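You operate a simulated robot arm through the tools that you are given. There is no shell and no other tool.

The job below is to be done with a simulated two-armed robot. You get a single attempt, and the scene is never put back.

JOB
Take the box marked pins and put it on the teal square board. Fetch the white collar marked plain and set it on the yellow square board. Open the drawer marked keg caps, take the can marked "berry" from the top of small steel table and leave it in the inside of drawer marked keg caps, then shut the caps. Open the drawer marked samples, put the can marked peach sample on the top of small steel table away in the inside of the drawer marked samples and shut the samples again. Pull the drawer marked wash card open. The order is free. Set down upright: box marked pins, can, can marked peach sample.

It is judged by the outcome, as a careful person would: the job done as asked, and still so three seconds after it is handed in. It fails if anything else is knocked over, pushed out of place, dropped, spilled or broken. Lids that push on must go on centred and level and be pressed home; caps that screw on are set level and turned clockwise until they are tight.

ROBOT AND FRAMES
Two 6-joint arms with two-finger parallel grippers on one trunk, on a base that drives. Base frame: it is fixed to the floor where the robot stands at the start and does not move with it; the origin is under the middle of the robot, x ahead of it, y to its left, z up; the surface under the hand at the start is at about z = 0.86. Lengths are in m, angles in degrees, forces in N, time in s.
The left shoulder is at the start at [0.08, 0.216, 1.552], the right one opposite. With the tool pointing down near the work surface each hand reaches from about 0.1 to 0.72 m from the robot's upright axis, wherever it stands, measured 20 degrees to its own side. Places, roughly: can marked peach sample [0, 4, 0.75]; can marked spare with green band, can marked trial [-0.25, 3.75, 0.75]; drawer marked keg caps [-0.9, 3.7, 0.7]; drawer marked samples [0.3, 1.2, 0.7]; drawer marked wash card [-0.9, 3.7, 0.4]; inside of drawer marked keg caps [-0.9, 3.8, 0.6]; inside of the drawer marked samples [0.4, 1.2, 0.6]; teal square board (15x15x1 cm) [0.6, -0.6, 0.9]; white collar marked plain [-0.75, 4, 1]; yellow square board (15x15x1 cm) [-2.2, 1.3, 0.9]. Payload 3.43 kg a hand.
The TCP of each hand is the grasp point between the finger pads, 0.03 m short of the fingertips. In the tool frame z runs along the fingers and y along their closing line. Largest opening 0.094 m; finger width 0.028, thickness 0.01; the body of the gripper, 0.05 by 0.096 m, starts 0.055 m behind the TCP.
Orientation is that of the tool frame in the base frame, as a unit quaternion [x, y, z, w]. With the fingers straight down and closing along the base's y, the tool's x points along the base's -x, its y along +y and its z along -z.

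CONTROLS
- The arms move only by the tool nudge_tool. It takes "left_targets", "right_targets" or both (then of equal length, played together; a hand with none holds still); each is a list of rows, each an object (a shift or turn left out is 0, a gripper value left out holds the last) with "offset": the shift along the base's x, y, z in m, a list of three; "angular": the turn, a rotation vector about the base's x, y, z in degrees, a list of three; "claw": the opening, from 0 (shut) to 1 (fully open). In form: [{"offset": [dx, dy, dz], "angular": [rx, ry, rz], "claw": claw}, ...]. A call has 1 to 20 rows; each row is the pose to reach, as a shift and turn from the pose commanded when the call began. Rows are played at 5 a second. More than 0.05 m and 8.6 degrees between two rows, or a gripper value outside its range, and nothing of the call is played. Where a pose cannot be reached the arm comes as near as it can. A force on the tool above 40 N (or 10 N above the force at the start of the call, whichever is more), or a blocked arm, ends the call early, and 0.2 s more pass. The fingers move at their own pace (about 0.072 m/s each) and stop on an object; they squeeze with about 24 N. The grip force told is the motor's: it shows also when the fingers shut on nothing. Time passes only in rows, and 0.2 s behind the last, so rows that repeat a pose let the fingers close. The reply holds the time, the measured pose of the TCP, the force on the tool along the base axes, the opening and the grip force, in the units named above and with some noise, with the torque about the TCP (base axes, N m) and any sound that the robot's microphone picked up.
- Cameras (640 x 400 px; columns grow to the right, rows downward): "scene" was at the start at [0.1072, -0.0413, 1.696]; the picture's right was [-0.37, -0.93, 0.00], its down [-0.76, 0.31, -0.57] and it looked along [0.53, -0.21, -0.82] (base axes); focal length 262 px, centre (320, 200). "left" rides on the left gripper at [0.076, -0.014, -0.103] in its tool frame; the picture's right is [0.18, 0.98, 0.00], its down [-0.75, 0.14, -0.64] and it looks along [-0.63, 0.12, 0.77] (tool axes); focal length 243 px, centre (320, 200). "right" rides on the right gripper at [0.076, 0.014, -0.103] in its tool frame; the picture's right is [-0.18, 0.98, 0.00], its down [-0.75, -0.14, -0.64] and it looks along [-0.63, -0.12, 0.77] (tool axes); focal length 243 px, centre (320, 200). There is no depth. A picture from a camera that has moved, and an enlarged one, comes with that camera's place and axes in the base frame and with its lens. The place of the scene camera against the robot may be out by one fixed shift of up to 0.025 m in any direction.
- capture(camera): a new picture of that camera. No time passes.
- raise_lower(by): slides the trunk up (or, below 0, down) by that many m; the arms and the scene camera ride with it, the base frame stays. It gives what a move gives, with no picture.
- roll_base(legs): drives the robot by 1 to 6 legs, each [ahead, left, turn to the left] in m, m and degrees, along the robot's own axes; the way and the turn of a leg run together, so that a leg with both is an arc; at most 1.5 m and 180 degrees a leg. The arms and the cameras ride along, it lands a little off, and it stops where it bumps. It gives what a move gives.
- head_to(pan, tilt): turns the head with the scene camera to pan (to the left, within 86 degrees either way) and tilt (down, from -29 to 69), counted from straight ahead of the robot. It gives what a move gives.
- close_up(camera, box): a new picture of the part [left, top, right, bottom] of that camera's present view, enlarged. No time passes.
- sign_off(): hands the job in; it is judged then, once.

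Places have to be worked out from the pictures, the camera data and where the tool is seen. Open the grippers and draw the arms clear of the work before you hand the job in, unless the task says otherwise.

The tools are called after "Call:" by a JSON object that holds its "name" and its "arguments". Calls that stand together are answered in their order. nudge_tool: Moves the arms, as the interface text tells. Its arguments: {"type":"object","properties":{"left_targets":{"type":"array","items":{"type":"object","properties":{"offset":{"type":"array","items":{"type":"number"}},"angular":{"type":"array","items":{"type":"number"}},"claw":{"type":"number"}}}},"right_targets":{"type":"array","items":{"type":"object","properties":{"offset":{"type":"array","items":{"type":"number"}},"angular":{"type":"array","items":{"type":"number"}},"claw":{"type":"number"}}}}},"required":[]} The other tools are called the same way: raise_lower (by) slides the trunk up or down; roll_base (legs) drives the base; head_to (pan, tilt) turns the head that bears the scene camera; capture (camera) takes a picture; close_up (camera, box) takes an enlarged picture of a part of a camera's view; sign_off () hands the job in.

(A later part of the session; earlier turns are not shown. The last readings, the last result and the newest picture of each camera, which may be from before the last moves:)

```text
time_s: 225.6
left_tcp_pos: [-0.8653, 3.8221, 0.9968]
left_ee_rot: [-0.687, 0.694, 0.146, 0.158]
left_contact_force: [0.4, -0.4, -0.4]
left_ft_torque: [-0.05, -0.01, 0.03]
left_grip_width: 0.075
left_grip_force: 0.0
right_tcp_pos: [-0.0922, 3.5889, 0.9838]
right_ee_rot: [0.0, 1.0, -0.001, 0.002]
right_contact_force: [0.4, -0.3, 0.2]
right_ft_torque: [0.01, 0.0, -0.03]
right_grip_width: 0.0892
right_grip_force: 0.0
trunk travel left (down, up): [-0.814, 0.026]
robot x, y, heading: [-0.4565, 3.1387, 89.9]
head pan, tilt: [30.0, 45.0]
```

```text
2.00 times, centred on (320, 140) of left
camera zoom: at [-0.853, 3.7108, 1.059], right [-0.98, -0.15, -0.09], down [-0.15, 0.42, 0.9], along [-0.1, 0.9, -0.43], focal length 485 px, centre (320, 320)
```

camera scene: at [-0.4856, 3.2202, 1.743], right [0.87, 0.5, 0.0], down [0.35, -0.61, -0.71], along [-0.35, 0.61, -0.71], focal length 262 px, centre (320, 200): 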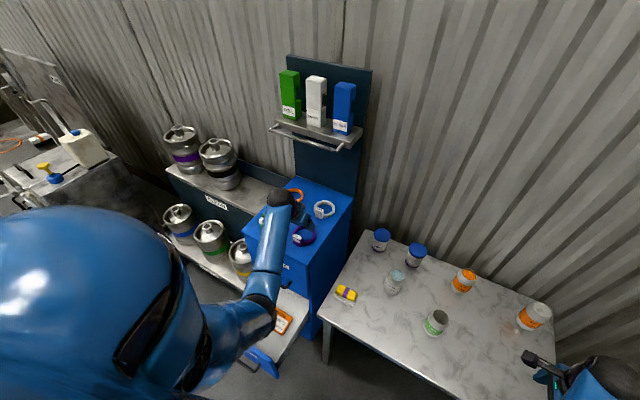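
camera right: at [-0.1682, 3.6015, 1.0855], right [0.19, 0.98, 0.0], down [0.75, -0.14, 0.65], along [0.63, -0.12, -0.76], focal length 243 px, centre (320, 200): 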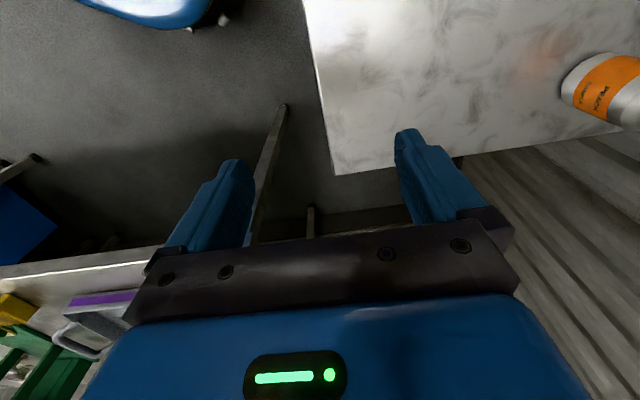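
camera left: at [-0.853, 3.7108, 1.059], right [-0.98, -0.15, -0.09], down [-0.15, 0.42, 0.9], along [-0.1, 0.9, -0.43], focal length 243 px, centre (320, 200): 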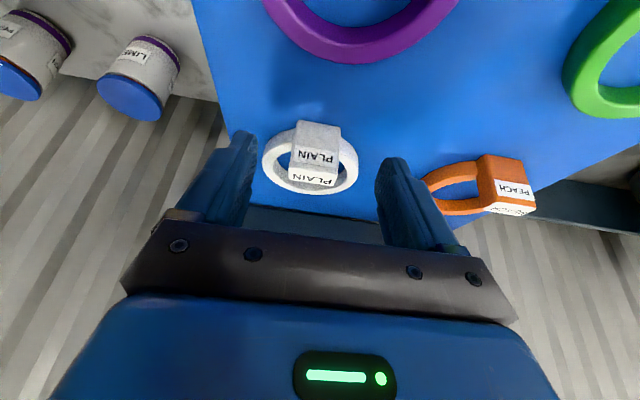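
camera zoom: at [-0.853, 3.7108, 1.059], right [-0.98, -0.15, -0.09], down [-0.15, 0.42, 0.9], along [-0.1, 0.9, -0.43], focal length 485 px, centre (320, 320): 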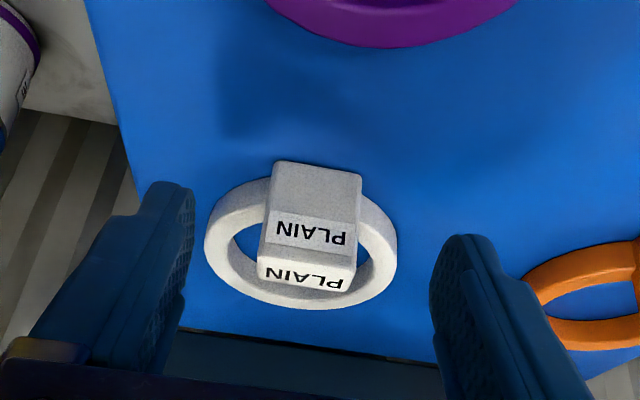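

The tag block is ≈0.035 wide, spanning y≈3.86–3.90. I position the fingers (opened ~5 cm) over it and step down carefully.

Call:
{"name": "nudge_tool", "arguments": {"left_targets": [{"offset": [0.002, 0.025, 0.0], "claw": 0.55}, {"offset": [0.002, 0.05, 0.0], "claw": 0.55}, {"offset": [0.002, 0.05, -0.01], "claw": 0.55}, {"offset": [0.002, 0.05, -0.018], "claw": 0.55}]}}

Call:
{"name": "close_up", "arguments": {"camera": "left", "box": [220, 60, 420, 240]}}

Call:
{"name": "close_up", "arguments": {"camera": "scene", "box": [240, 160, 360, 260]}}

```text
time_s: 226.6
left_tcp_pos: [-0.8626, 3.8719, 0.9796]
left_ee_rot: [-0.687, 0.694, 0.145, 0.159]
left_contact_force: [-0.2, 0.3, -0.1]
left_ft_torque: [0.01, -0.01, 0.0]
left_grip_width: 0.0517
left_grip_force: 0.1
right_tcp_pos: [-0.0921, 3.5894, 0.9842]
right_ee_rot: [0.001, 1.0, 0.0, 0.002]
right_contact_force: [0.0, -0.1, 0.3]
right_ft_torque: [0.01, -0.03, 0.04]
right_grip_width: 0.0892
right_grip_force: 0.1
trunk travel left (down, up): [-0.814, 0.026]
robot x, y, heading: [-0.455, 3.1379, 89.9]
head pan, tilt: [30.0, 45.0]
```

```text
2.22 times, centred on (320, 150) of left
camera zoom: at [-0.8509, 3.7599, 1.0413], right [-0.98, -0.15, -0.09], down [-0.15, 0.42, 0.9], along [-0.1, 0.9, -0.43], focal length 539 px, centre (320, 311)
```

zoom: 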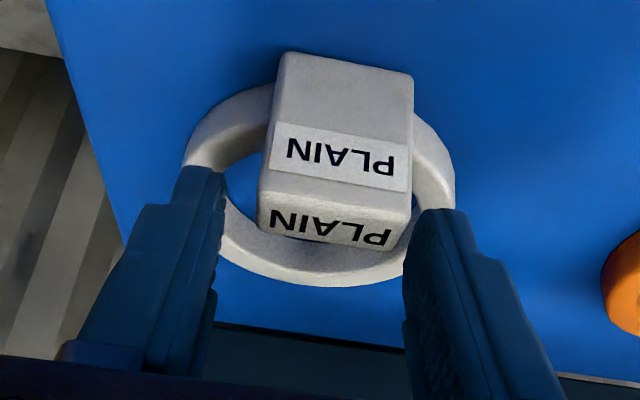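

```text
4.00 times, centred on (300, 210) of scene
camera zoom: at [-0.4858, 3.2228, 1.7428], right [0.87, 0.5, 0.0], down [0.35, -0.61, -0.71], along [-0.35, 0.61, -0.71], focal length 1047 px, centre (400, 160)
```

zoom: 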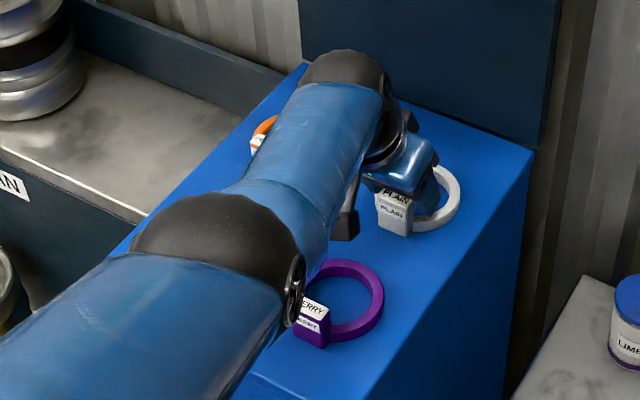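

The tag block works out as x≈-0.867, y 3.857–3.881, top ≈0.965. I shift the fingers 13 mm back, 4 mm left and 5 mm down, then close on the tag.

Call:
{"name": "nudge_tool", "arguments": {"left_targets": [{"offset": [-0.004, -0.013, 0]}, {"offset": [-0.004, -0.013, -0.003]}, {"offset": [-0.004, -0.013, -0.006]}, {"offset": [-0.004, -0.013, -0.009]}]}}

Call:
{"name": "close_up", "arguments": {"camera": "left", "box": [220, 60, 420, 240]}}

```text
time_s: 227.6
left_tcp_pos: [-0.8659, 3.8596, 0.9708]
left_ee_rot: [-0.687, 0.694, 0.145, 0.158]
left_contact_force: [0.0, -0.4, -0.2]
left_ft_torque: [0.01, 0.01, -0.01]
left_grip_width: 0.0518
left_grip_force: 0.1
right_tcp_pos: [-0.0912, 3.5896, 0.9839]
right_ee_rot: [0.002, 1.0, -0.002, 0.002]
right_contact_force: [0.0, -0.1, -0.2]
right_ft_torque: [0.01, -0.01, 0.0]
right_grip_width: 0.0894
right_grip_force: 0.0
trunk travel left (down, up): [-0.814, 0.026]
robot x, y, heading: [-0.4547, 3.1366, 89.9]
head pan, tilt: [30.0, 45.0]
```

```text
2.22 times, centred on (320, 150) of left
camera zoom: at [-0.8548, 3.7479, 1.0319], right [-0.98, -0.15, -0.09], down [-0.15, 0.42, 0.9], along [-0.1, 0.9, -0.43], focal length 539 px, centre (320, 311)
```

zoom: 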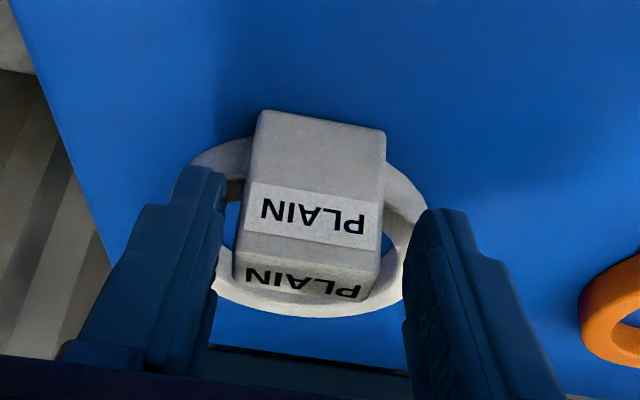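

The fingers straddle the tag. I close.

Call:
{"name": "nudge_tool", "arguments": {"left_targets": [{"claw": 0.42}, {"claw": 0.3}, {"claw": 0.2}, {"claw": 0.2}]}}

Call:
{"name": "close_up", "arguments": {"camera": "left", "box": [220, 60, 420, 240]}}

```text
time_s: 228.6
left_tcp_pos: [-0.8672, 3.8606, 0.9712]
left_ee_rot: [-0.687, 0.694, 0.146, 0.159]
left_contact_force: [-0.3, -0.1, 1.9]
left_ft_torque: [0.12, 0.16, -0.01]
left_grip_width: 0.0356
left_grip_force: 24.2
right_tcp_pos: [-0.0907, 3.5907, 0.9831]
right_ee_rot: [0.001, 1.0, -0.002, 0.002]
right_contact_force: [0.0, -0.5, 1.1]
right_ft_torque: [0.02, -0.02, 0.03]
right_grip_width: 0.0894
right_grip_force: 0.0
trunk travel left (down, up): [-0.814, 0.026]
robot x, y, heading: [-0.4546, 3.1392, 89.9]
head pan, tilt: [30.0, 45.0]
```

```text
2.22 times, centred on (320, 150) of left
camera zoom: at [-0.8546, 3.7477, 1.0322], right [-0.98, -0.15, -0.09], down [-0.15, 0.42, 0.9], along [-0.1, 0.9, -0.43], focal length 539 px, centre (320, 311)
```

zoom: 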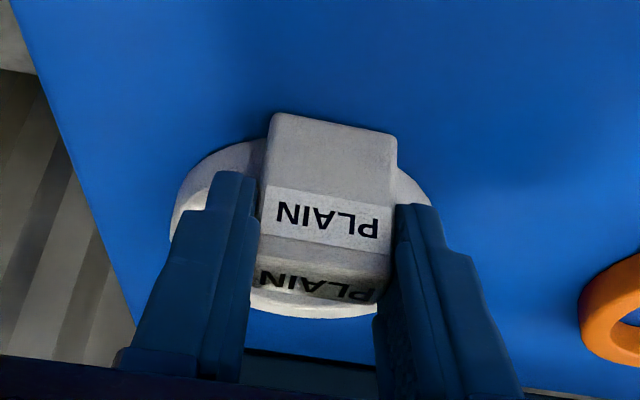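

Gripped at 35.6 mm, matching the tag. I lift 3 cm and draw it back toward me.

Call:
{"name": "nudge_tool", "arguments": {"left_targets": [{"offset": [0, 0, 0.01]}, {"offset": [0, 0, 0.025]}, {"offset": [0, -0.01, 0.035]}, {"offset": [0, -0.04, 0.04]}, {"offset": [0, -0.08, 0.045]}]}}

Call:
{"name": "capture", "arguments": {"camera": "left"}}

Call:
{"name": "capture", "arguments": {"camera": "scene"}}

```text
time_s: 229.8
left_tcp_pos: [-0.8665, 3.7776, 1.0176]
left_ee_rot: [-0.686, 0.695, 0.145, 0.159]
left_contact_force: [0.0, 0.0, -0.7]
left_ft_torque: [-0.01, -0.01, -0.01]
left_grip_width: 0.0357
left_grip_force: 24.2
right_tcp_pos: [-0.091, 3.588, 0.9844]
right_ee_rot: [0.001, 1.0, 0.0, 0.002]
right_contact_force: [0.3, -0.5, -0.3]
right_ft_torque: [-0.01, 0.02, 0.01]
right_grip_width: 0.0892
right_grip_force: 0.0
trunk travel left (down, up): [-0.814, 0.026]
robot x, y, heading: [-0.4528, 3.1404, 90.3]
head pan, tilt: [30.0, 45.0]
```

```text
taken
camera left: at [-0.8547, 3.6658, 1.078], right [-0.98, -0.15, -0.09], down [-0.15, 0.42, 0.9], along [-0.1, 0.9, -0.43], focal length 243 px, centre (320, 200)
```

left: 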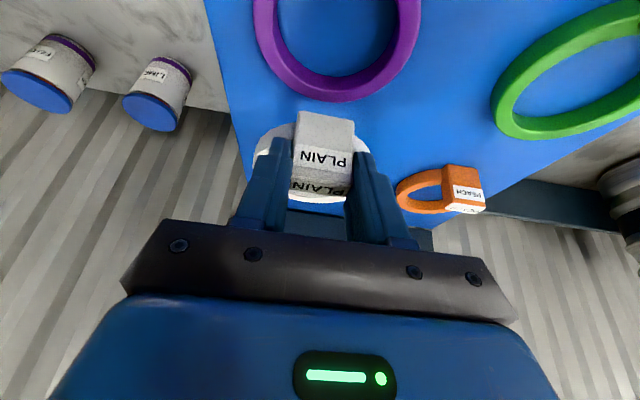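

```text
taken
camera scene: at [-0.4857, 3.2208, 1.743], right [0.87, 0.5, 0.0], down [0.35, -0.61, -0.71], along [-0.35, 0.61, -0.71], focal length 262 px, centre (320, 200)
```

scene: 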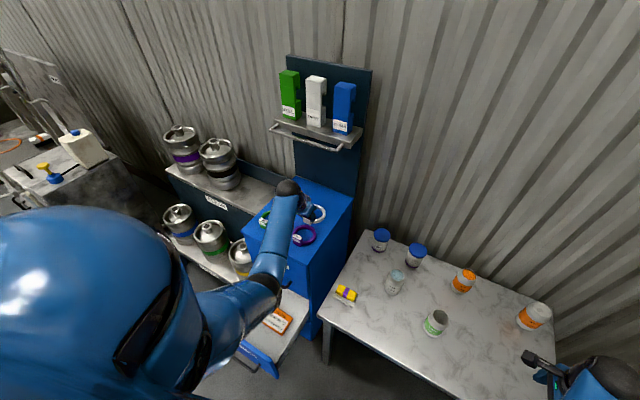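

The collar is held well. I'll deliver it to the yellow board now: back away, then turn toward the table at the left (-x) side.

Call:
{"name": "roll_base", "arguments": {"legs": [[-0.6, 0, 0]]}}

Call:
{"name": "nudge_tool", "arguments": {"left_targets": [{"offset": [0.04, 0, 0]}, {"offset": [0.08, 0, 0]}, {"offset": [0.12, 0, 0]}, {"offset": [0.16, 0, 0]}, {"offset": [0.2, 0, 0]}]}}

Call:
{"name": "roll_base", "arguments": {"legs": [[0, 0, 90]]}}

Call:
{"name": "head_to", "arguments": {"pan": 10, "tilt": 25}}

Call:
{"name": "capture", "arguments": {"camera": "scene"}}

```text
time_s: 233.1
left_tcp_pos: [-0.867, 3.1887, 1.0136]
left_ee_rot: [-0.688, 0.694, 0.145, 0.158]
left_contact_force: [-0.2, 0.0, 0.8]
left_ft_torque: [-0.06, -0.04, 0.02]
left_grip_width: 0.0355
left_grip_force: 24.3
right_tcp_pos: [-0.0919, 2.9984, 0.9826]
right_ee_rot: [0.0, 1.0, -0.001, 0.001]
right_contact_force: [0.7, 0.2, -0.5]
right_ft_torque: [0.01, 0.01, -0.02]
right_grip_width: 0.0895
right_grip_force: 0.1
trunk travel left (down, up): [-0.814, 0.026]
robot x, y, heading: [-0.454, 2.5406, 90.1]
head pan, tilt: [30.0, 45.0]
```

```text
time_s: 234.3
left_tcp_pos: [-0.6642, 3.187, 1.0138]
left_ee_rot: [-0.688, 0.694, 0.145, 0.158]
left_contact_force: [0.2, 0.3, -0.4]
left_ft_torque: [-0.08, 0.0, 0.0]
left_grip_width: 0.0354
left_grip_force: 24.1
right_tcp_pos: [-0.0912, 2.9984, 0.9819]
right_ee_rot: [0.0, 1.0, -0.001, 0.002]
right_contact_force: [0.2, -0.2, 0.8]
right_ft_torque: [0.01, 0.01, -0.01]
right_grip_width: 0.0896
right_grip_force: 0.0
trunk travel left (down, up): [-0.814, 0.026]
robot x, y, heading: [-0.4556, 2.5438, 89.8]
head pan, tilt: [30.0, 45.0]
```

```text
time_s: 238.5
left_tcp_pos: [-1.0985, 2.3347, 1.0135]
left_ee_rot: [0.977, -0.005, -0.215, -0.009]
left_contact_force: [0.3, 0.6, -1.7]
left_ft_torque: [-0.03, -0.04, -0.01]
left_grip_width: 0.0357
left_grip_force: 23.9
right_tcp_pos: [-0.9084, 2.9085, 0.9832]
right_ee_rot: [-0.706, 0.709, 0.0, 0.002]
right_contact_force: [0.4, 0.0, 0.5]
right_ft_torque: [-0.01, -0.01, -0.02]
right_grip_width: 0.0893
right_grip_force: 0.0
trunk travel left (down, up): [-0.814, 0.026]
robot x, y, heading: [-0.4534, 2.5457, 180.0]
head pan, tilt: [30.0, 45.0]
```

```text
time_s: 239.4
left_tcp_pos: [-1.0985, 2.3334, 1.0148]
left_ee_rot: [0.977, -0.006, -0.214, -0.009]
left_contact_force: [0.6, -0.8, -0.7]
left_ft_torque: [0.0, -0.03, -0.03]
left_grip_width: 0.0356
left_grip_force: 23.8
right_tcp_pos: [-0.9076, 2.9095, 0.9848]
right_ee_rot: [-0.706, 0.709, 0.0, 0.002]
right_contact_force: [0.3, 0.8, -0.3]
right_ft_torque: [-0.01, -0.01, -0.02]
right_grip_width: 0.0892
right_grip_force: 0.0
trunk travel left (down, up): [-0.814, 0.026]
robot x, y, heading: [-0.4536, 2.5437, 179.9]
head pan, tilt: [10.0, 25.0]
```

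```text
taken
camera scene: at [-0.566, 2.5137, 1.7733], right [-0.17, 0.98, 0.0], down [0.42, 0.07, -0.91], along [-0.89, -0.16, -0.42], focal length 262 px, centre (320, 200)
```

scene: 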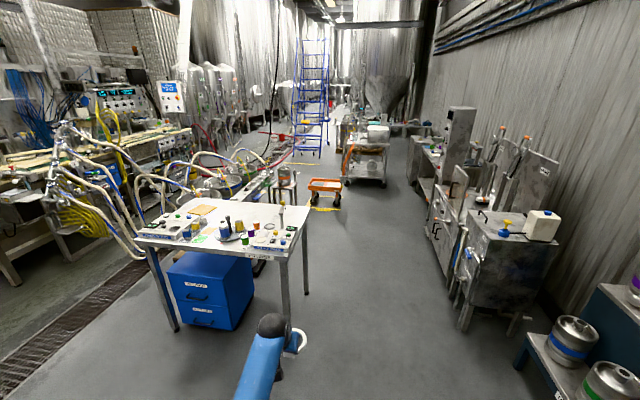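

The yellow board lies at the far corner, so I must approach that table from its -y side. I strafe along the aisle, turn to face +y, and strafe over in front of it.

Call:
{"name": "roll_base", "arguments": {"legs": [[0, 1.1, 0], [0, 1.04, 0], [0, 0, -90]]}}

Call:
{"name": "head_to", "arguments": {"pan": 45, "tilt": 30}}

Call:
{"name": "capture", "arguments": {"camera": "scene"}}

Call:
{"name": "head_to", "arguments": {"pan": 80, "tilt": 35}}

Call:
{"name": "capture", "arguments": {"camera": "scene"}}

```text
time_s: 253.8
left_tcp_pos: [-0.6683, 1.0457, 1.013]
left_ee_rot: [0.695, -0.687, -0.147, -0.156]
left_contact_force: [-0.7, 0.8, -0.2]
left_ft_torque: [0.01, -0.01, 0.01]
left_grip_width: 0.0354
left_grip_force: 24.3
right_tcp_pos: [-0.09, 0.866, 0.9838]
right_ee_rot: [-0.009, 1.0, 0.0, 0.001]
right_contact_force: [0.6, 0.4, 0.3]
right_ft_torque: [-0.01, 0.01, -0.02]
right_grip_width: 0.0891
right_grip_force: 0.0
trunk travel left (down, up): [-0.814, 0.026]
robot x, y, heading: [-0.4449, 0.4074, 91.0]
head pan, tilt: [10.0, 25.0]
```

```text
time_s: 254.8
left_tcp_pos: [-0.6689, 1.0452, 1.0138]
left_ee_rot: [0.694, -0.687, -0.147, -0.156]
left_contact_force: [0.4, -0.4, -0.8]
left_ft_torque: [-0.06, 0.0, -0.01]
left_grip_width: 0.0356
left_grip_force: 23.9
right_tcp_pos: [-0.0902, 0.866, 0.9838]
right_ee_rot: [-0.01, 1.0, -0.001, 0.002]
right_contact_force: [0.1, -0.8, 0.3]
right_ft_torque: [-0.03, -0.01, -0.03]
right_grip_width: 0.0895
right_grip_force: 0.0
trunk travel left (down, up): [-0.814, 0.026]
robot x, y, heading: [-0.4404, 0.4074, 91.3]
head pan, tilt: [45.0, 30.0]
```

```text
taken
camera scene: at [-0.5001, 0.4849, 1.7654], right [0.69, 0.72, 0.0], down [0.36, -0.35, -0.87], along [-0.62, 0.6, -0.5], focal length 262 px, centre (320, 200)
```

scene: 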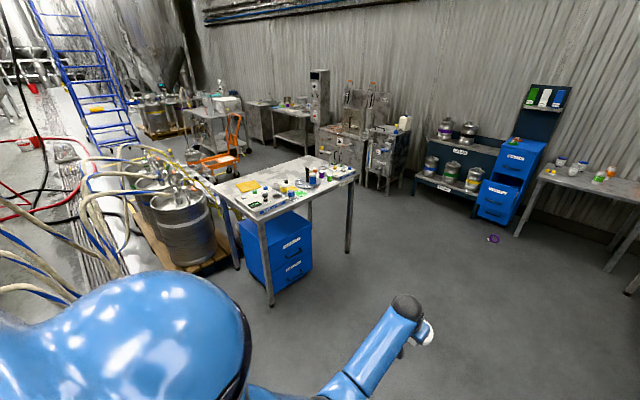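

```text
time_s: 255.8
left_tcp_pos: [-0.6686, 1.0438, 1.0138]
left_ee_rot: [0.694, -0.688, -0.146, -0.157]
left_contact_force: [0.3, -0.2, -1.0]
left_ft_torque: [-0.05, 0.02, 0.0]
left_grip_width: 0.0354
left_grip_force: 24.2
right_tcp_pos: [-0.091, 0.8657, 0.984]
right_ee_rot: [-0.009, 1.0, -0.001, 0.002]
right_contact_force: [-0.5, 0.0, 0.8]
right_ft_torque: [0.01, 0.01, -0.01]
right_grip_width: 0.0892
right_grip_force: 0.0
trunk travel left (down, up): [-0.814, 0.026]
robot x, y, heading: [-0.4455, 0.4049, 91.2]
head pan, tilt: [80.0, 35.0]
```

```text
taken
camera scene: at [-0.522, 0.4357, 1.7576], right [0.15, 0.99, 0.0], down [0.57, -0.09, -0.82], along [-0.81, 0.13, -0.57], focal length 262 px, centre (320, 200)
```

scene: 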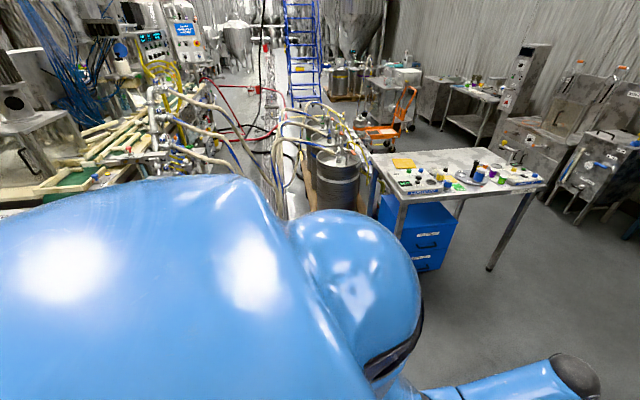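

There is something purple on the floor near the cabinet. I zoom in to see whether a collar was knocked down.

Call:
{"name": "head_to", "arguments": {"pan": 15, "tilt": 20}}

Call:
{"name": "capture", "arguments": {"camera": "scene"}}

Call:
{"name": "close_up", "arguments": {"camera": "scene", "box": [240, 120, 400, 260]}}

```text
time_s: 257.1
left_tcp_pos: [-0.6691, 1.0451, 1.0144]
left_ee_rot: [0.695, -0.686, -0.148, -0.157]
left_contact_force: [0.8, -0.5, 0.0]
left_ft_torque: [-0.01, 0.01, 0.02]
left_grip_width: 0.0351
left_grip_force: 23.7
right_tcp_pos: [-0.0899, 0.8661, 0.9841]
right_ee_rot: [-0.01, 1.0, -0.001, 0.002]
right_contact_force: [0.4, 1.0, 0.8]
right_ft_torque: [-0.03, 0.01, -0.03]
right_grip_width: 0.0894
right_grip_force: 0.0
trunk travel left (down, up): [-0.814, 0.026]
robot x, y, heading: [-0.4468, 0.4081, 91.2]
head pan, tilt: [15.0, 20.0]
```

```text
taken
camera scene: at [-0.4609, 0.5116, 1.7814], right [0.96, 0.28, 0.0], down [0.1, -0.33, -0.94], along [-0.26, 0.9, -0.34], focal length 262 px, centre (320, 200)
```

scene: 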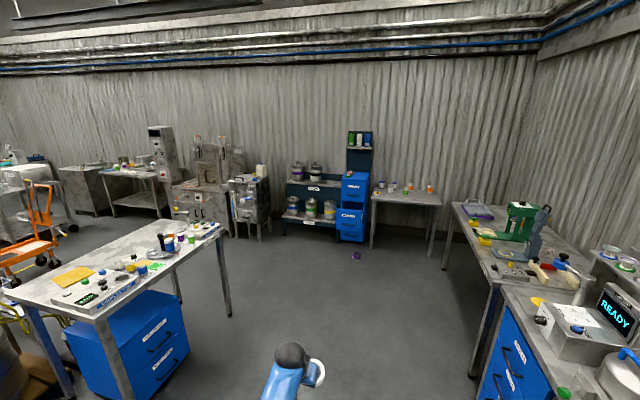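

```text
2.86 times, centred on (320, 190) of scene
camera zoom: at [-0.4609, 0.5116, 1.7814], right [0.96, 0.28, 0.0], down [0.1, -0.33, -0.94], along [-0.26, 0.9, -0.34], focal length 748 px, centre (320, 229)
```

zoom: 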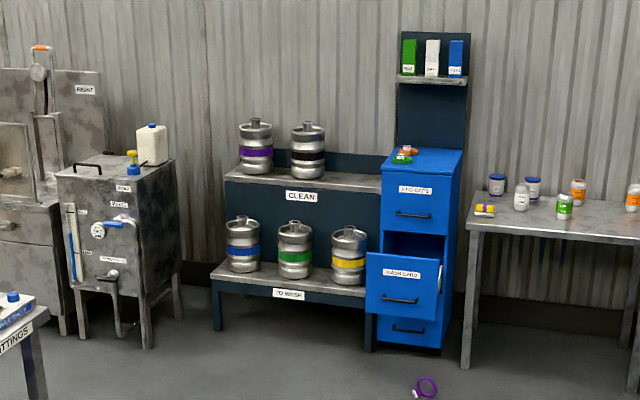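

I knocked the BERRY collar off when withdrawing; I will put it back on the cabinet afterwards. First I deliver the plain collar: strafe left toward the yellow board, keeping back from the table.

Call:
{"name": "roll_base", "arguments": {"legs": [[-0.15, 0, -1.2], [0, 1.38, 0]]}}

Call:
{"name": "head_to", "arguments": {"pan": 15, "tilt": 40}}

Call:
{"name": "capture", "arguments": {"camera": "scene"}}

Call:
{"name": "capture", "arguments": {"camera": "left"}}

```text
time_s: 265.0
left_tcp_pos: [-2.0421, 0.8992, 1.0144]
left_ee_rot: [-0.688, 0.693, 0.146, 0.157]
left_contact_force: [-0.5, 0.9, -0.9]
left_ft_torque: [-0.01, 0.05, -0.02]
left_grip_width: 0.0354
left_grip_force: 23.7
right_tcp_pos: [-1.4667, 0.7122, 0.9831]
right_ee_rot: [0.001, 1.0, 0.0, 0.002]
right_contact_force: [1.1, 0.3, -0.6]
right_ft_torque: [0.0, -0.01, 0.02]
right_grip_width: 0.0893
right_grip_force: 0.0
trunk travel left (down, up): [-0.814, 0.026]
robot x, y, heading: [-1.8321, 0.2587, 90.4]
head pan, tilt: [15.0, 20.0]
```

```text
time_s: 265.9
left_tcp_pos: [-2.0435, 0.8993, 1.0146]
left_ee_rot: [-0.687, 0.694, 0.146, 0.159]
left_contact_force: [0.0, -0.4, -0.4]
left_ft_torque: [-0.05, 0.04, 0.0]
left_grip_width: 0.0355
left_grip_force: 23.8
right_tcp_pos: [-1.4671, 0.7118, 0.982]
right_ee_rot: [0.0, 1.0, -0.001, 0.002]
right_contact_force: [0.3, 0.0, 0.1]
right_ft_torque: [0.0, -0.01, 0.02]
right_grip_width: 0.0893
right_grip_force: 0.0
trunk travel left (down, up): [-0.814, 0.026]
robot x, y, heading: [-1.829, 0.2568, 90.2]
head pan, tilt: [15.0, 40.0]
```

```text
taken
camera scene: at [-1.8426, 0.3562, 1.7501], right [0.97, 0.26, 0.0], down [0.17, -0.62, -0.77], along [-0.2, 0.74, -0.64], focal length 262 px, centre (320, 200)
```

scene: 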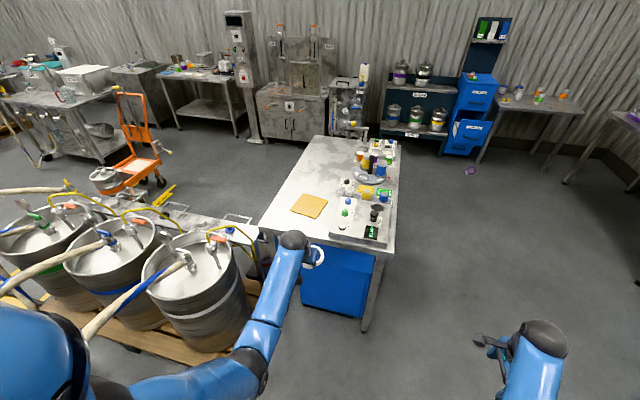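

```text
taken
camera left: at [-2.0303, 0.7882, 1.0759], right [-0.98, -0.16, -0.09], down [-0.15, 0.42, 0.9], along [-0.1, 0.9, -0.43], focal length 243 px, centre (320, 200)
```

left: 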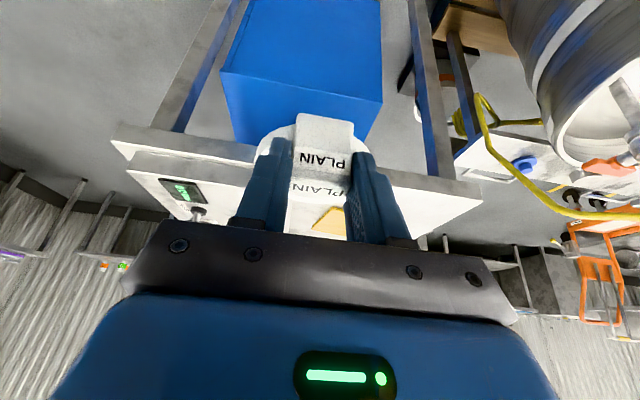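

The yellow board centre computes to about (-2.165, 1.295). I drive 0.28 forward and slightly left, keeping the collar ~9 cm above the table.

Call:
{"name": "roll_base", "arguments": {"legs": [[0.26, 0.06, 0]]}}

Call:
{"name": "nudge_tool", "arguments": {"left_targets": [{"offset": [-0.03, 0, 0]}, {"offset": [-0.06, 0, 0]}, {"offset": [-0.06, 0, 0]}]}}

Call:
{"name": "capture", "arguments": {"camera": "left"}}

Call:
{"name": "capture", "arguments": {"camera": "scene"}}

```text
time_s: 267.8
left_tcp_pos: [-2.102, 1.1564, 1.0163]
left_ee_rot: [-0.687, 0.694, 0.146, 0.159]
left_contact_force: [-0.4, 1.0, -1.0]
left_ft_torque: [-0.05, -0.01, 0.0]
left_grip_width: 0.0355
left_grip_force: 24.5
right_tcp_pos: [-1.5272, 0.9668, 0.9843]
right_ee_rot: [0.0, 1.0, 0.002, 0.002]
right_contact_force: [-0.4, -0.3, -0.4]
right_ft_torque: [0.03, 0.01, -0.01]
right_grip_width: 0.0893
right_grip_force: 0.0
trunk travel left (down, up): [-0.814, 0.026]
robot x, y, heading: [-1.8913, 0.5165, 90.2]
head pan, tilt: [15.0, 40.0]
```

```text
time_s: 268.6
left_tcp_pos: [-2.1626, 1.1581, 1.0152]
left_ee_rot: [-0.688, 0.694, 0.145, 0.157]
left_contact_force: [-0.9, 0.4, -0.5]
left_ft_torque: [-0.04, 0.01, -0.02]
left_grip_width: 0.0357
left_grip_force: 24.1
right_tcp_pos: [-1.5268, 0.9701, 0.9835]
right_ee_rot: [0.001, 1.0, 0.0, 0.002]
right_contact_force: [-1.3, 0.8, 0.3]
right_ft_torque: [0.01, 0.02, 0.0]
right_grip_width: 0.0892
right_grip_force: 0.0
trunk travel left (down, up): [-0.814, 0.026]
robot x, y, heading: [-1.8901, 0.5177, 90.2]
head pan, tilt: [15.0, 40.0]
```

```text
taken
camera left: at [-2.1504, 1.0466, 1.0761], right [-0.98, -0.16, -0.09], down [-0.15, 0.42, 0.9], along [-0.1, 0.9, -0.43], focal length 243 px, centre (320, 200)
```

left: 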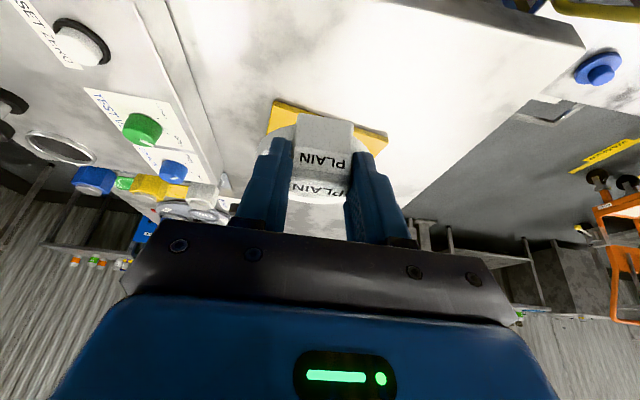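

```text
taken
camera scene: at [-1.9022, 0.6153, 1.75], right [0.97, 0.26, 0.0], down [0.17, -0.62, -0.77], along [-0.2, 0.74, -0.64], focal length 262 px, centre (320, 200)
```

scene: 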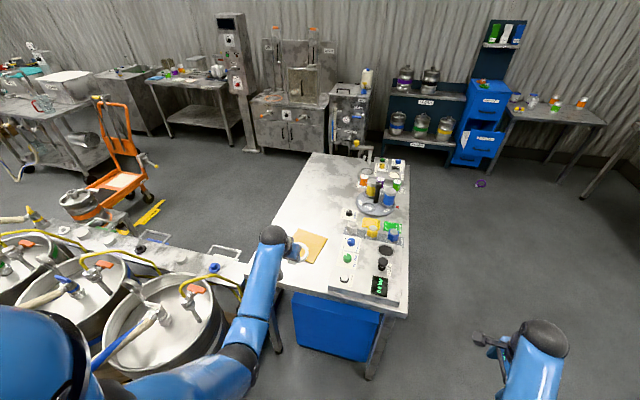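

Two scene views triangulate the board top at z≈0.848, centre ≈(-2.168, 1.335). I drive 0.17 m forward, trim the arm so the collar is centred, and lower the trunk 8 cm.

Call:
{"name": "roll_base", "arguments": {"legs": [[0.16, 0, 0]]}}

Call:
{"name": "nudge_tool", "arguments": {"left_targets": [{"offset": [-0.005, -0.015, 0]}, {"offset": [-0.005, -0.028, 0]}, {"offset": [-0.005, -0.028, 0]}]}}

Call:
{"name": "raise_lower", "arguments": {"by": -0.07}}

Call:
{"name": "capture", "arguments": {"camera": "left"}}

Call:
{"name": "close_up", "arguments": {"camera": "scene", "box": [220, 180, 380, 340]}}

```text
time_s: 270.0
left_tcp_pos: [-2.1624, 1.3157, 1.0162]
left_ee_rot: [-0.688, 0.693, 0.146, 0.158]
left_contact_force: [-0.8, -0.2, -0.5]
left_ft_torque: [-0.02, -0.03, 0.02]
left_grip_width: 0.0356
left_grip_force: 24.3
right_tcp_pos: [-1.5277, 1.1272, 0.9845]
right_ee_rot: [0.0, 1.0, 0.001, 0.002]
right_contact_force: [0.0, 0.5, 0.9]
right_ft_torque: [0.03, 0.02, 0.02]
right_grip_width: 0.0892
right_grip_force: 0.0
trunk travel left (down, up): [-0.814, 0.026]
robot x, y, heading: [-1.8915, 0.6774, 89.8]
head pan, tilt: [15.0, 40.0]
```

```text
time_s: 270.8
left_tcp_pos: [-2.1681, 1.2916, 1.0149]
left_ee_rot: [-0.688, 0.694, 0.145, 0.157]
left_contact_force: [-0.1, 0.4, -1.3]
left_ft_torque: [-0.02, -0.02, 0.0]
left_grip_width: 0.0356
left_grip_force: 23.6
right_tcp_pos: [-1.527, 1.13, 0.9827]
right_ee_rot: [0.0, 1.0, -0.001, 0.002]
right_contact_force: [-0.1, 0.6, 0.2]
right_ft_torque: [0.01, -0.02, 0.04]
right_grip_width: 0.0897
right_grip_force: 0.1
trunk travel left (down, up): [-0.814, 0.026]
robot x, y, heading: [-1.8909, 0.6771, 90.1]
head pan, tilt: [15.0, 40.0]
```

```text
time_s: 271.9
left_tcp_pos: [-2.1687, 1.2902, 0.9445]
left_ee_rot: [-0.688, 0.693, 0.146, 0.158]
left_contact_force: [0.2, -0.5, -1.3]
left_ft_torque: [-0.05, 0.01, -0.03]
left_grip_width: 0.0355
left_grip_force: 24.3
right_tcp_pos: [-1.5284, 1.1298, 0.9141]
right_ee_rot: [0.0, 1.0, -0.001, 0.002]
right_contact_force: [0.2, 0.8, -0.3]
right_ft_torque: [0.0, 0.01, -0.03]
right_grip_width: 0.0892
right_grip_force: 0.0
trunk travel left (down, up): [-0.744, 0.096]
robot x, y, heading: [-1.8911, 0.677, 90.1]
head pan, tilt: [15.0, 40.0]
```

```text
taken
camera left: at [-2.1557, 1.1779, 1.0071], right [-0.98, -0.16, -0.09], down [-0.15, 0.42, 0.9], along [-0.1, 0.9, -0.43], focal length 243 px, centre (320, 200)
```

left: 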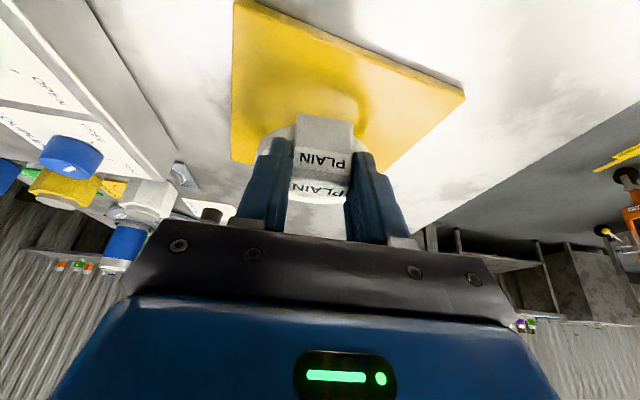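

```text
2.50 times, centred on (300, 260) of scene
camera zoom: at [-1.903, 0.7738, 1.6801], right [0.97, 0.26, 0.0], down [0.17, -0.62, -0.77], along [-0.2, 0.74, -0.64], focal length 654 px, centre (370, 50)
```

zoom: 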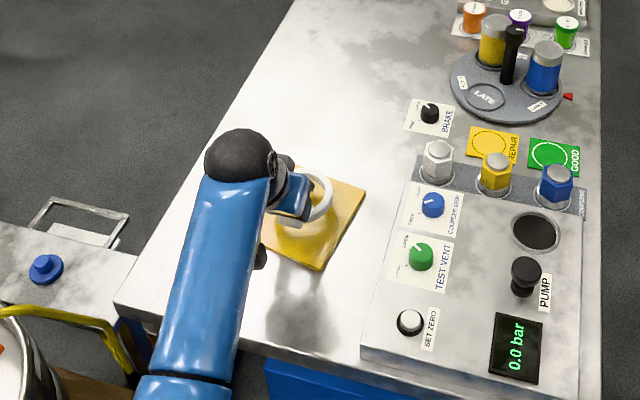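

The board's corners give centre ≈(-2.17, 1.343), top ≈0.865. I nudge 6 mm forward and descend gently to contact.

Call:
{"name": "nudge_tool", "arguments": {"left_targets": [{"offset": [-0.001, 0.006, -0.008]}, {"offset": [-0.001, 0.006, -0.016]}, {"offset": [-0.001, 0.006, -0.02]}, {"offset": [-0.001, 0.006, -0.024]}, {"offset": [-0.001, 0.006, -0.027]}]}}

Call:
{"name": "capture", "arguments": {"camera": "left"}}

```text
time_s: 273.1
left_tcp_pos: [-2.1695, 1.296, 0.9208]
left_ee_rot: [-0.687, 0.693, 0.148, 0.159]
left_contact_force: [-0.5, -0.8, 9.4]
left_ft_torque: [0.46, 0.45, -0.03]
left_grip_width: 0.0353
left_grip_force: 24.0
right_tcp_pos: [-1.5278, 1.1289, 0.9134]
right_ee_rot: [0.0, 1.0, 0.0, 0.001]
right_contact_force: [0.0, 0.5, 0.5]
right_ft_torque: [-0.01, -0.01, 0.0]
right_grip_width: 0.0895
right_grip_force: 0.1
trunk travel left (down, up): [-0.744, 0.096]
robot x, y, heading: [-1.8914, 0.6762, 90.1]
head pan, tilt: [15.0, 40.0]
```

```text
taken
camera left: at [-2.1565, 1.1845, 0.9818], right [-0.98, -0.16, -0.09], down [-0.15, 0.41, 0.9], along [-0.1, 0.9, -0.43], focal length 243 px, centre (320, 200)
```

left: 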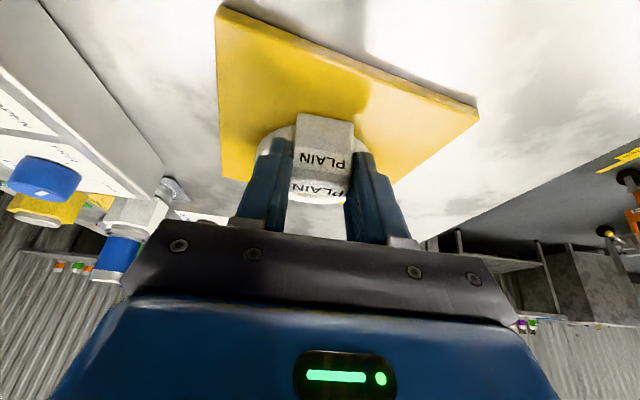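

Contact felt at z≈0.921 (~9 N). I open the fingers and let the collar settle.

Call:
{"name": "nudge_tool", "arguments": {"left_targets": [{"offset": [0, 0, -0.001]}, {"offset": [0, 0, -0.001], "claw": 0.45}, {"offset": [0, 0, -0.001], "claw": 0.6}, {"offset": [0, 0, -0.001], "claw": 0.6}]}}

Call:
{"name": "nudge_tool", "arguments": {"left_targets": [{"offset": [0, -0.004, 0.012]}, {"offset": [0, -0.012, 0.04]}, {"offset": [0, -0.02, 0.08]}, {"offset": [0, -0.05, 0.1]}]}}

Call:
{"name": "capture", "arguments": {"camera": "left"}}

Call:
{"name": "close_up", "arguments": {"camera": "scene", "box": [220, 180, 380, 340]}}

```text
time_s: 274.1
left_tcp_pos: [-2.1685, 1.2959, 0.9169]
left_ee_rot: [-0.688, 0.693, 0.145, 0.157]
left_contact_force: [0.1, -0.5, 0.8]
left_ft_torque: [-0.01, 0.01, 0.01]
left_grip_width: 0.056
left_grip_force: 0.1
right_tcp_pos: [-1.5275, 1.1292, 0.9135]
right_ee_rot: [0.0, 1.0, -0.001, 0.002]
right_contact_force: [1.1, -0.7, -1.2]
right_ft_torque: [0.0, 0.0, 0.0]
right_grip_width: 0.0892
right_grip_force: 0.1
trunk travel left (down, up): [-0.744, 0.096]
robot x, y, heading: [-1.8916, 0.676, 90.2]
head pan, tilt: [15.0, 40.0]
```

```text
time_s: 275.1
left_tcp_pos: [-2.1684, 1.2448, 1.0166]
left_ee_rot: [-0.688, 0.693, 0.145, 0.158]
left_contact_force: [0.1, 0.7, 0.2]
left_ft_torque: [0.03, 0.04, -0.03]
left_grip_width: 0.0563
left_grip_force: 0.0
right_tcp_pos: [-1.5282, 1.1286, 0.9138]
right_ee_rot: [0.0, 1.0, 0.0, 0.002]
right_contact_force: [-0.3, -0.5, -0.2]
right_ft_torque: [0.0, 0.01, -0.03]
right_grip_width: 0.0892
right_grip_force: 0.0
trunk travel left (down, up): [-0.744, 0.096]
robot x, y, heading: [-1.891, 0.6759, 90.3]
head pan, tilt: [15.0, 40.0]
```

```text
taken
camera left: at [-2.1558, 1.1325, 1.0789], right [-0.98, -0.16, -0.09], down [-0.15, 0.42, 0.9], along [-0.1, 0.9, -0.43], focal length 243 px, centre (320, 200)
```

left: 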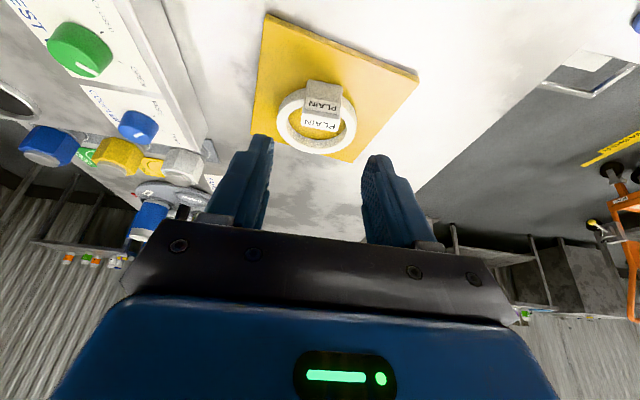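

```text
2.50 times, centred on (300, 260) of scene
camera zoom: at [-1.9029, 0.7727, 1.6802], right [0.97, 0.26, 0.0], down [0.17, -0.62, -0.77], along [-0.2, 0.74, -0.64], focal length 654 px, centre (370, 50)
```

zoom: 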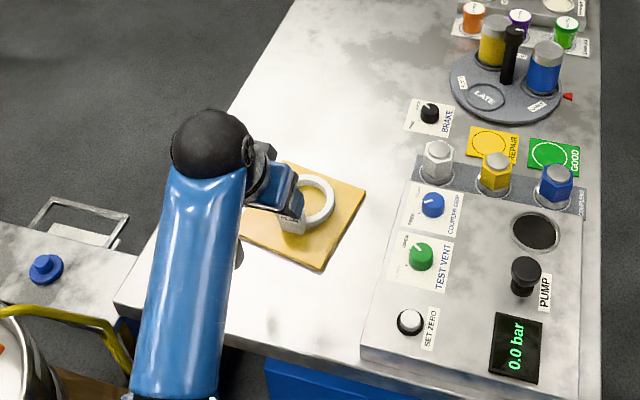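

The plain collar now sits on the yellow board. I back away, return down the aisle, and go look at the fallen BERRY collar.

Call:
{"name": "roll_base", "arguments": {"legs": [[-0.35, 0, 0], [0, -1.2, 0], [1.4, 0, 0]]}}

Call:
{"name": "head_to", "arguments": {"pan": 0, "tilt": 35}}

Call:
{"name": "capture", "arguments": {"camera": "scene"}}

Call:
{"name": "close_up", "arguments": {"camera": "scene", "box": [240, 80, 400, 280]}}

```text
time_s: 289.5
left_tcp_pos: [-0.958, 2.2963, 1.0168]
left_ee_rot: [-0.682, 0.699, 0.144, 0.159]
left_contact_force: [0.2, 0.3, -0.1]
left_ft_torque: [-0.04, 0.03, 0.0]
left_grip_width: 0.0563
left_grip_force: 0.1
right_tcp_pos: [-0.3203, 2.1683, 0.9139]
right_ee_rot: [0.009, 1.0, -0.001, 0.001]
right_contact_force: [-0.2, 0.1, -0.2]
right_ft_torque: [0.01, 0.01, -0.02]
right_grip_width: 0.0895
right_grip_force: 0.2
trunk travel left (down, up): [-0.744, 0.096]
robot x, y, heading: [-0.6902, 1.7222, 88.9]
head pan, tilt: [15.0, 40.0]
```

```text
time_s: 290.2
left_tcp_pos: [-0.9583, 2.2975, 1.0158]
left_ee_rot: [-0.682, 0.7, 0.143, 0.158]
left_contact_force: [0.0, 0.0, 0.6]
left_ft_torque: [-0.02, 0.0, 0.02]
left_grip_width: 0.0565
left_grip_force: 0.0
right_tcp_pos: [-0.3206, 2.1678, 0.9132]
right_ee_rot: [0.008, 1.0, -0.001, 0.002]
right_contact_force: [-0.1, -0.5, 0.2]
right_ft_torque: [-0.01, -0.01, -0.01]
right_grip_width: 0.0892
right_grip_force: 0.1
trunk travel left (down, up): [-0.744, 0.096]
robot x, y, heading: [-0.6878, 1.7236, 89.1]
head pan, tilt: [0.0, 35.0]
```

```text
taken
camera scene: at [-0.6786, 1.8261, 1.6876], right [1.0, -0.01, 0.0], down [-0.01, -0.57, -0.82], along [0.01, 0.82, -0.57], focal length 262 px, centre (320, 200)
```

scene: 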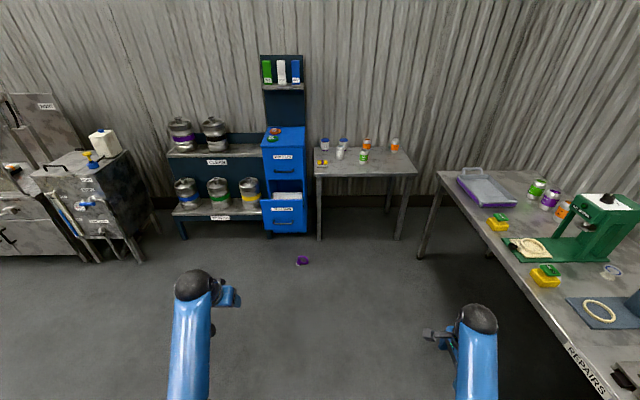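

```text
2.00 times, centred on (320, 180) of scene
camera zoom: at [-0.6786, 1.8261, 1.6876], right [1.0, -0.01, 0.0], down [-0.01, -0.57, -0.82], along [0.01, 0.82, -0.57], focal length 524 px, centre (320, 240)
```

zoom: 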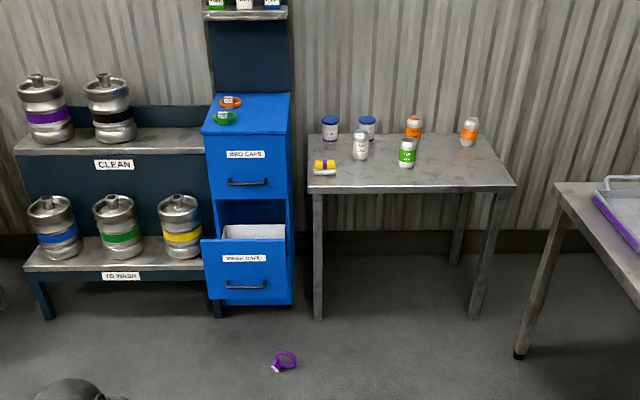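

I zoom in on the fallen collar and on the cabinet top.

Call:
{"name": "close_up", "arguments": {"camera": "scene", "box": [280, 245, 328, 275]}}

Call:
{"name": "close_up", "arguments": {"camera": "scene", "box": [250, 115, 314, 155]}}

```text
13.33 times, centred on (304, 260) of scene
camera zoom: at [-0.6786, 1.8261, 1.6876], right [1.0, -0.01, 0.0], down [-0.01, -0.57, -0.82], along [0.01, 0.82, -0.57], focal length 3490 px, centre (533, -600)
```

zoom: 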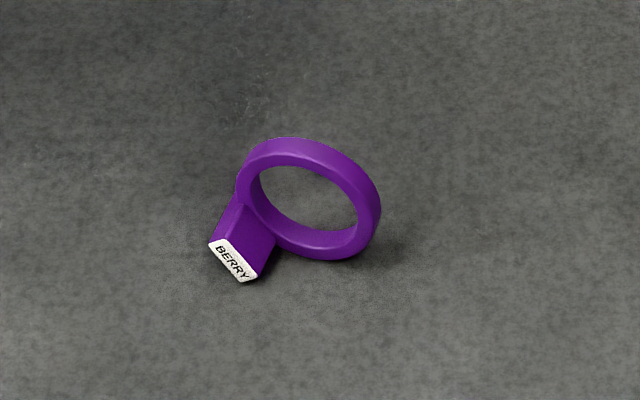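

```text
10.00 times, centred on (282, 135) of scene
camera zoom: at [-0.6786, 1.8261, 1.6876], right [1.0, -0.01, 0.0], down [-0.01, -0.57, -0.82], along [0.01, 0.82, -0.57], focal length 2618 px, centre (700, 850)
```

zoom: 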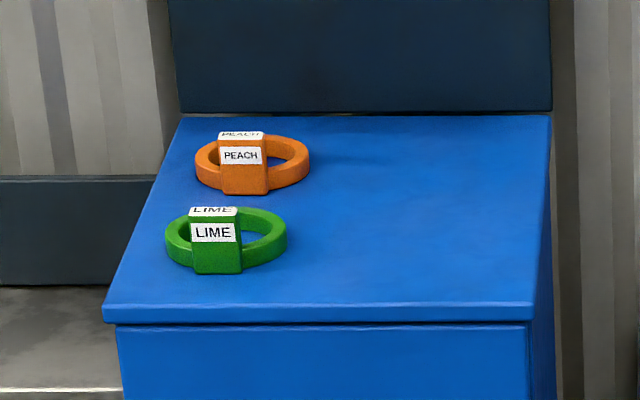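

The BERRY collar lies tipped on the floor at about (-0.82, 3.33), in front of the open drawer; the other two collars are in place. I drive nearer and lower the trunk to look at it through the left hand camera.

Call:
{"name": "roll_base", "arguments": {"legs": [[0.65, -0.1, 1.0]]}}

Call:
{"name": "raise_lower", "arguments": {"by": -0.4}}

Call:
{"name": "capture", "arguments": {"camera": "left"}}

Call:
{"name": "head_to", "arguments": {"pan": 10, "tilt": 55}}

Call:
{"name": "capture", "arguments": {"camera": "scene"}}

```text
time_s: 293.9
left_tcp_pos: [-0.8613, 2.9404, 1.0168]
left_ee_rot: [-0.687, 0.694, 0.145, 0.158]
left_contact_force: [-0.9, 0.2, -1.0]
left_ft_torque: [0.0, 0.03, 0.02]
left_grip_width: 0.0563
left_grip_force: 0.1
right_tcp_pos: [-0.2225, 2.8226, 0.914]
right_ee_rot: [0.001, 1.0, 0.0, 0.002]
right_contact_force: [-0.1, -1.2, 1.4]
right_ft_torque: [0.02, -0.01, 0.04]
right_grip_width: 0.0892
right_grip_force: 0.1
trunk travel left (down, up): [-0.744, 0.096]
robot x, y, heading: [-0.5839, 2.3714, 90.1]
head pan, tilt: [0.0, 35.0]
```

```text
time_s: 297.7
left_tcp_pos: [-0.8624, 2.9399, 0.6157]
left_ee_rot: [-0.688, 0.693, 0.146, 0.158]
left_contact_force: [-0.7, 0.8, -0.6]
left_ft_torque: [-0.02, -0.02, -0.02]
left_grip_width: 0.0564
left_grip_force: 0.1
right_tcp_pos: [-0.2228, 2.8232, 0.5131]
right_ee_rot: [0.001, 1.0, 0.0, 0.002]
right_contact_force: [0.9, -0.7, -0.1]
right_ft_torque: [-0.03, -0.06, 0.03]
right_grip_width: 0.089
right_grip_force: 0.1
trunk travel left (down, up): [-0.344, 0.496]
robot x, y, heading: [-0.5872, 2.3723, 89.9]
head pan, tilt: [0.0, 35.0]
```

```text
taken
camera left: at [-0.8497, 2.8284, 0.6781], right [-0.98, -0.15, -0.09], down [-0.15, 0.42, 0.9], along [-0.1, 0.9, -0.43], focal length 243 px, centre (320, 200)
```

left: 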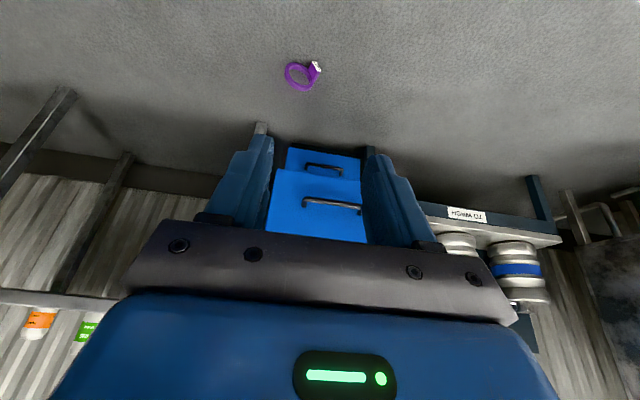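

```text
time_s: 298.6
left_tcp_pos: [-0.862, 2.9412, 0.6163]
left_ee_rot: [-0.687, 0.694, 0.145, 0.158]
left_contact_force: [0.8, 0.8, -0.2]
left_ft_torque: [0.01, 0.02, 0.0]
left_grip_width: 0.0563
left_grip_force: 0.0
right_tcp_pos: [-0.2227, 2.8224, 0.5147]
right_ee_rot: [0.001, 1.0, -0.001, 0.002]
right_contact_force: [-0.3, -0.1, -0.2]
right_ft_torque: [0.02, -0.02, -0.03]
right_grip_width: 0.0892
right_grip_force: 0.1
trunk travel left (down, up): [-0.344, 0.496]
robot x, y, heading: [-0.5841, 2.3703, 90.2]
head pan, tilt: [10.0, 55.0]
```

```text
taken
camera scene: at [-0.5879, 2.4575, 1.2594], right [0.98, 0.17, 0.0], down [0.14, -0.81, -0.57], along [-0.1, 0.57, -0.82], focal length 262 px, centre (320, 200)
```

scene: 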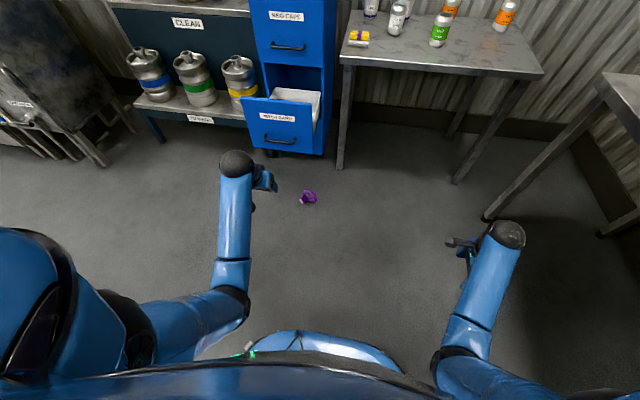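

I take close-ups of the collar from both cameras.

Call:
{"name": "close_up", "arguments": {"camera": "scene", "box": [284, 182, 332, 212]}}

Call:
{"name": "close_up", "arguments": {"camera": "left", "box": [270, 50, 334, 90]}}

```text
13.33 times, centred on (308, 197) of scene
camera zoom: at [-0.5879, 2.4575, 1.2594], right [0.98, 0.17, 0.0], down [0.14, -0.81, -0.57], along [-0.1, 0.57, -0.82], focal length 3490 px, centre (480, 240)
```

zoom: 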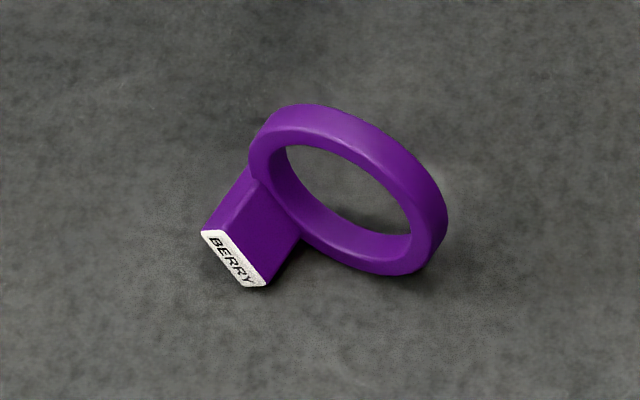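

```text
10.00 times, centred on (302, 70) of left
camera zoom: at [-0.8497, 2.8284, 0.6781], right [-0.98, -0.15, -0.09], down [-0.15, 0.42, 0.9], along [-0.1, 0.9, -0.43], focal length 2426 px, centre (500, 1500)
```

zoom: 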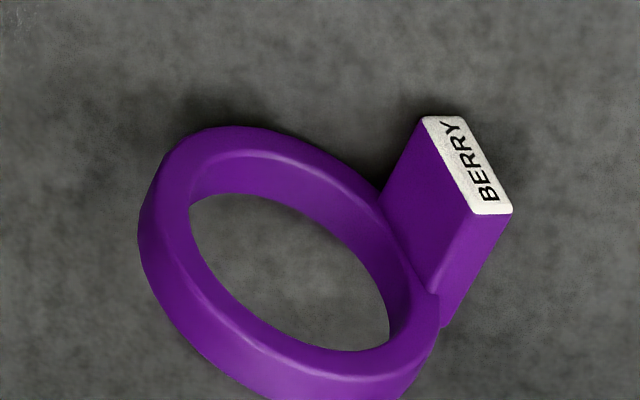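

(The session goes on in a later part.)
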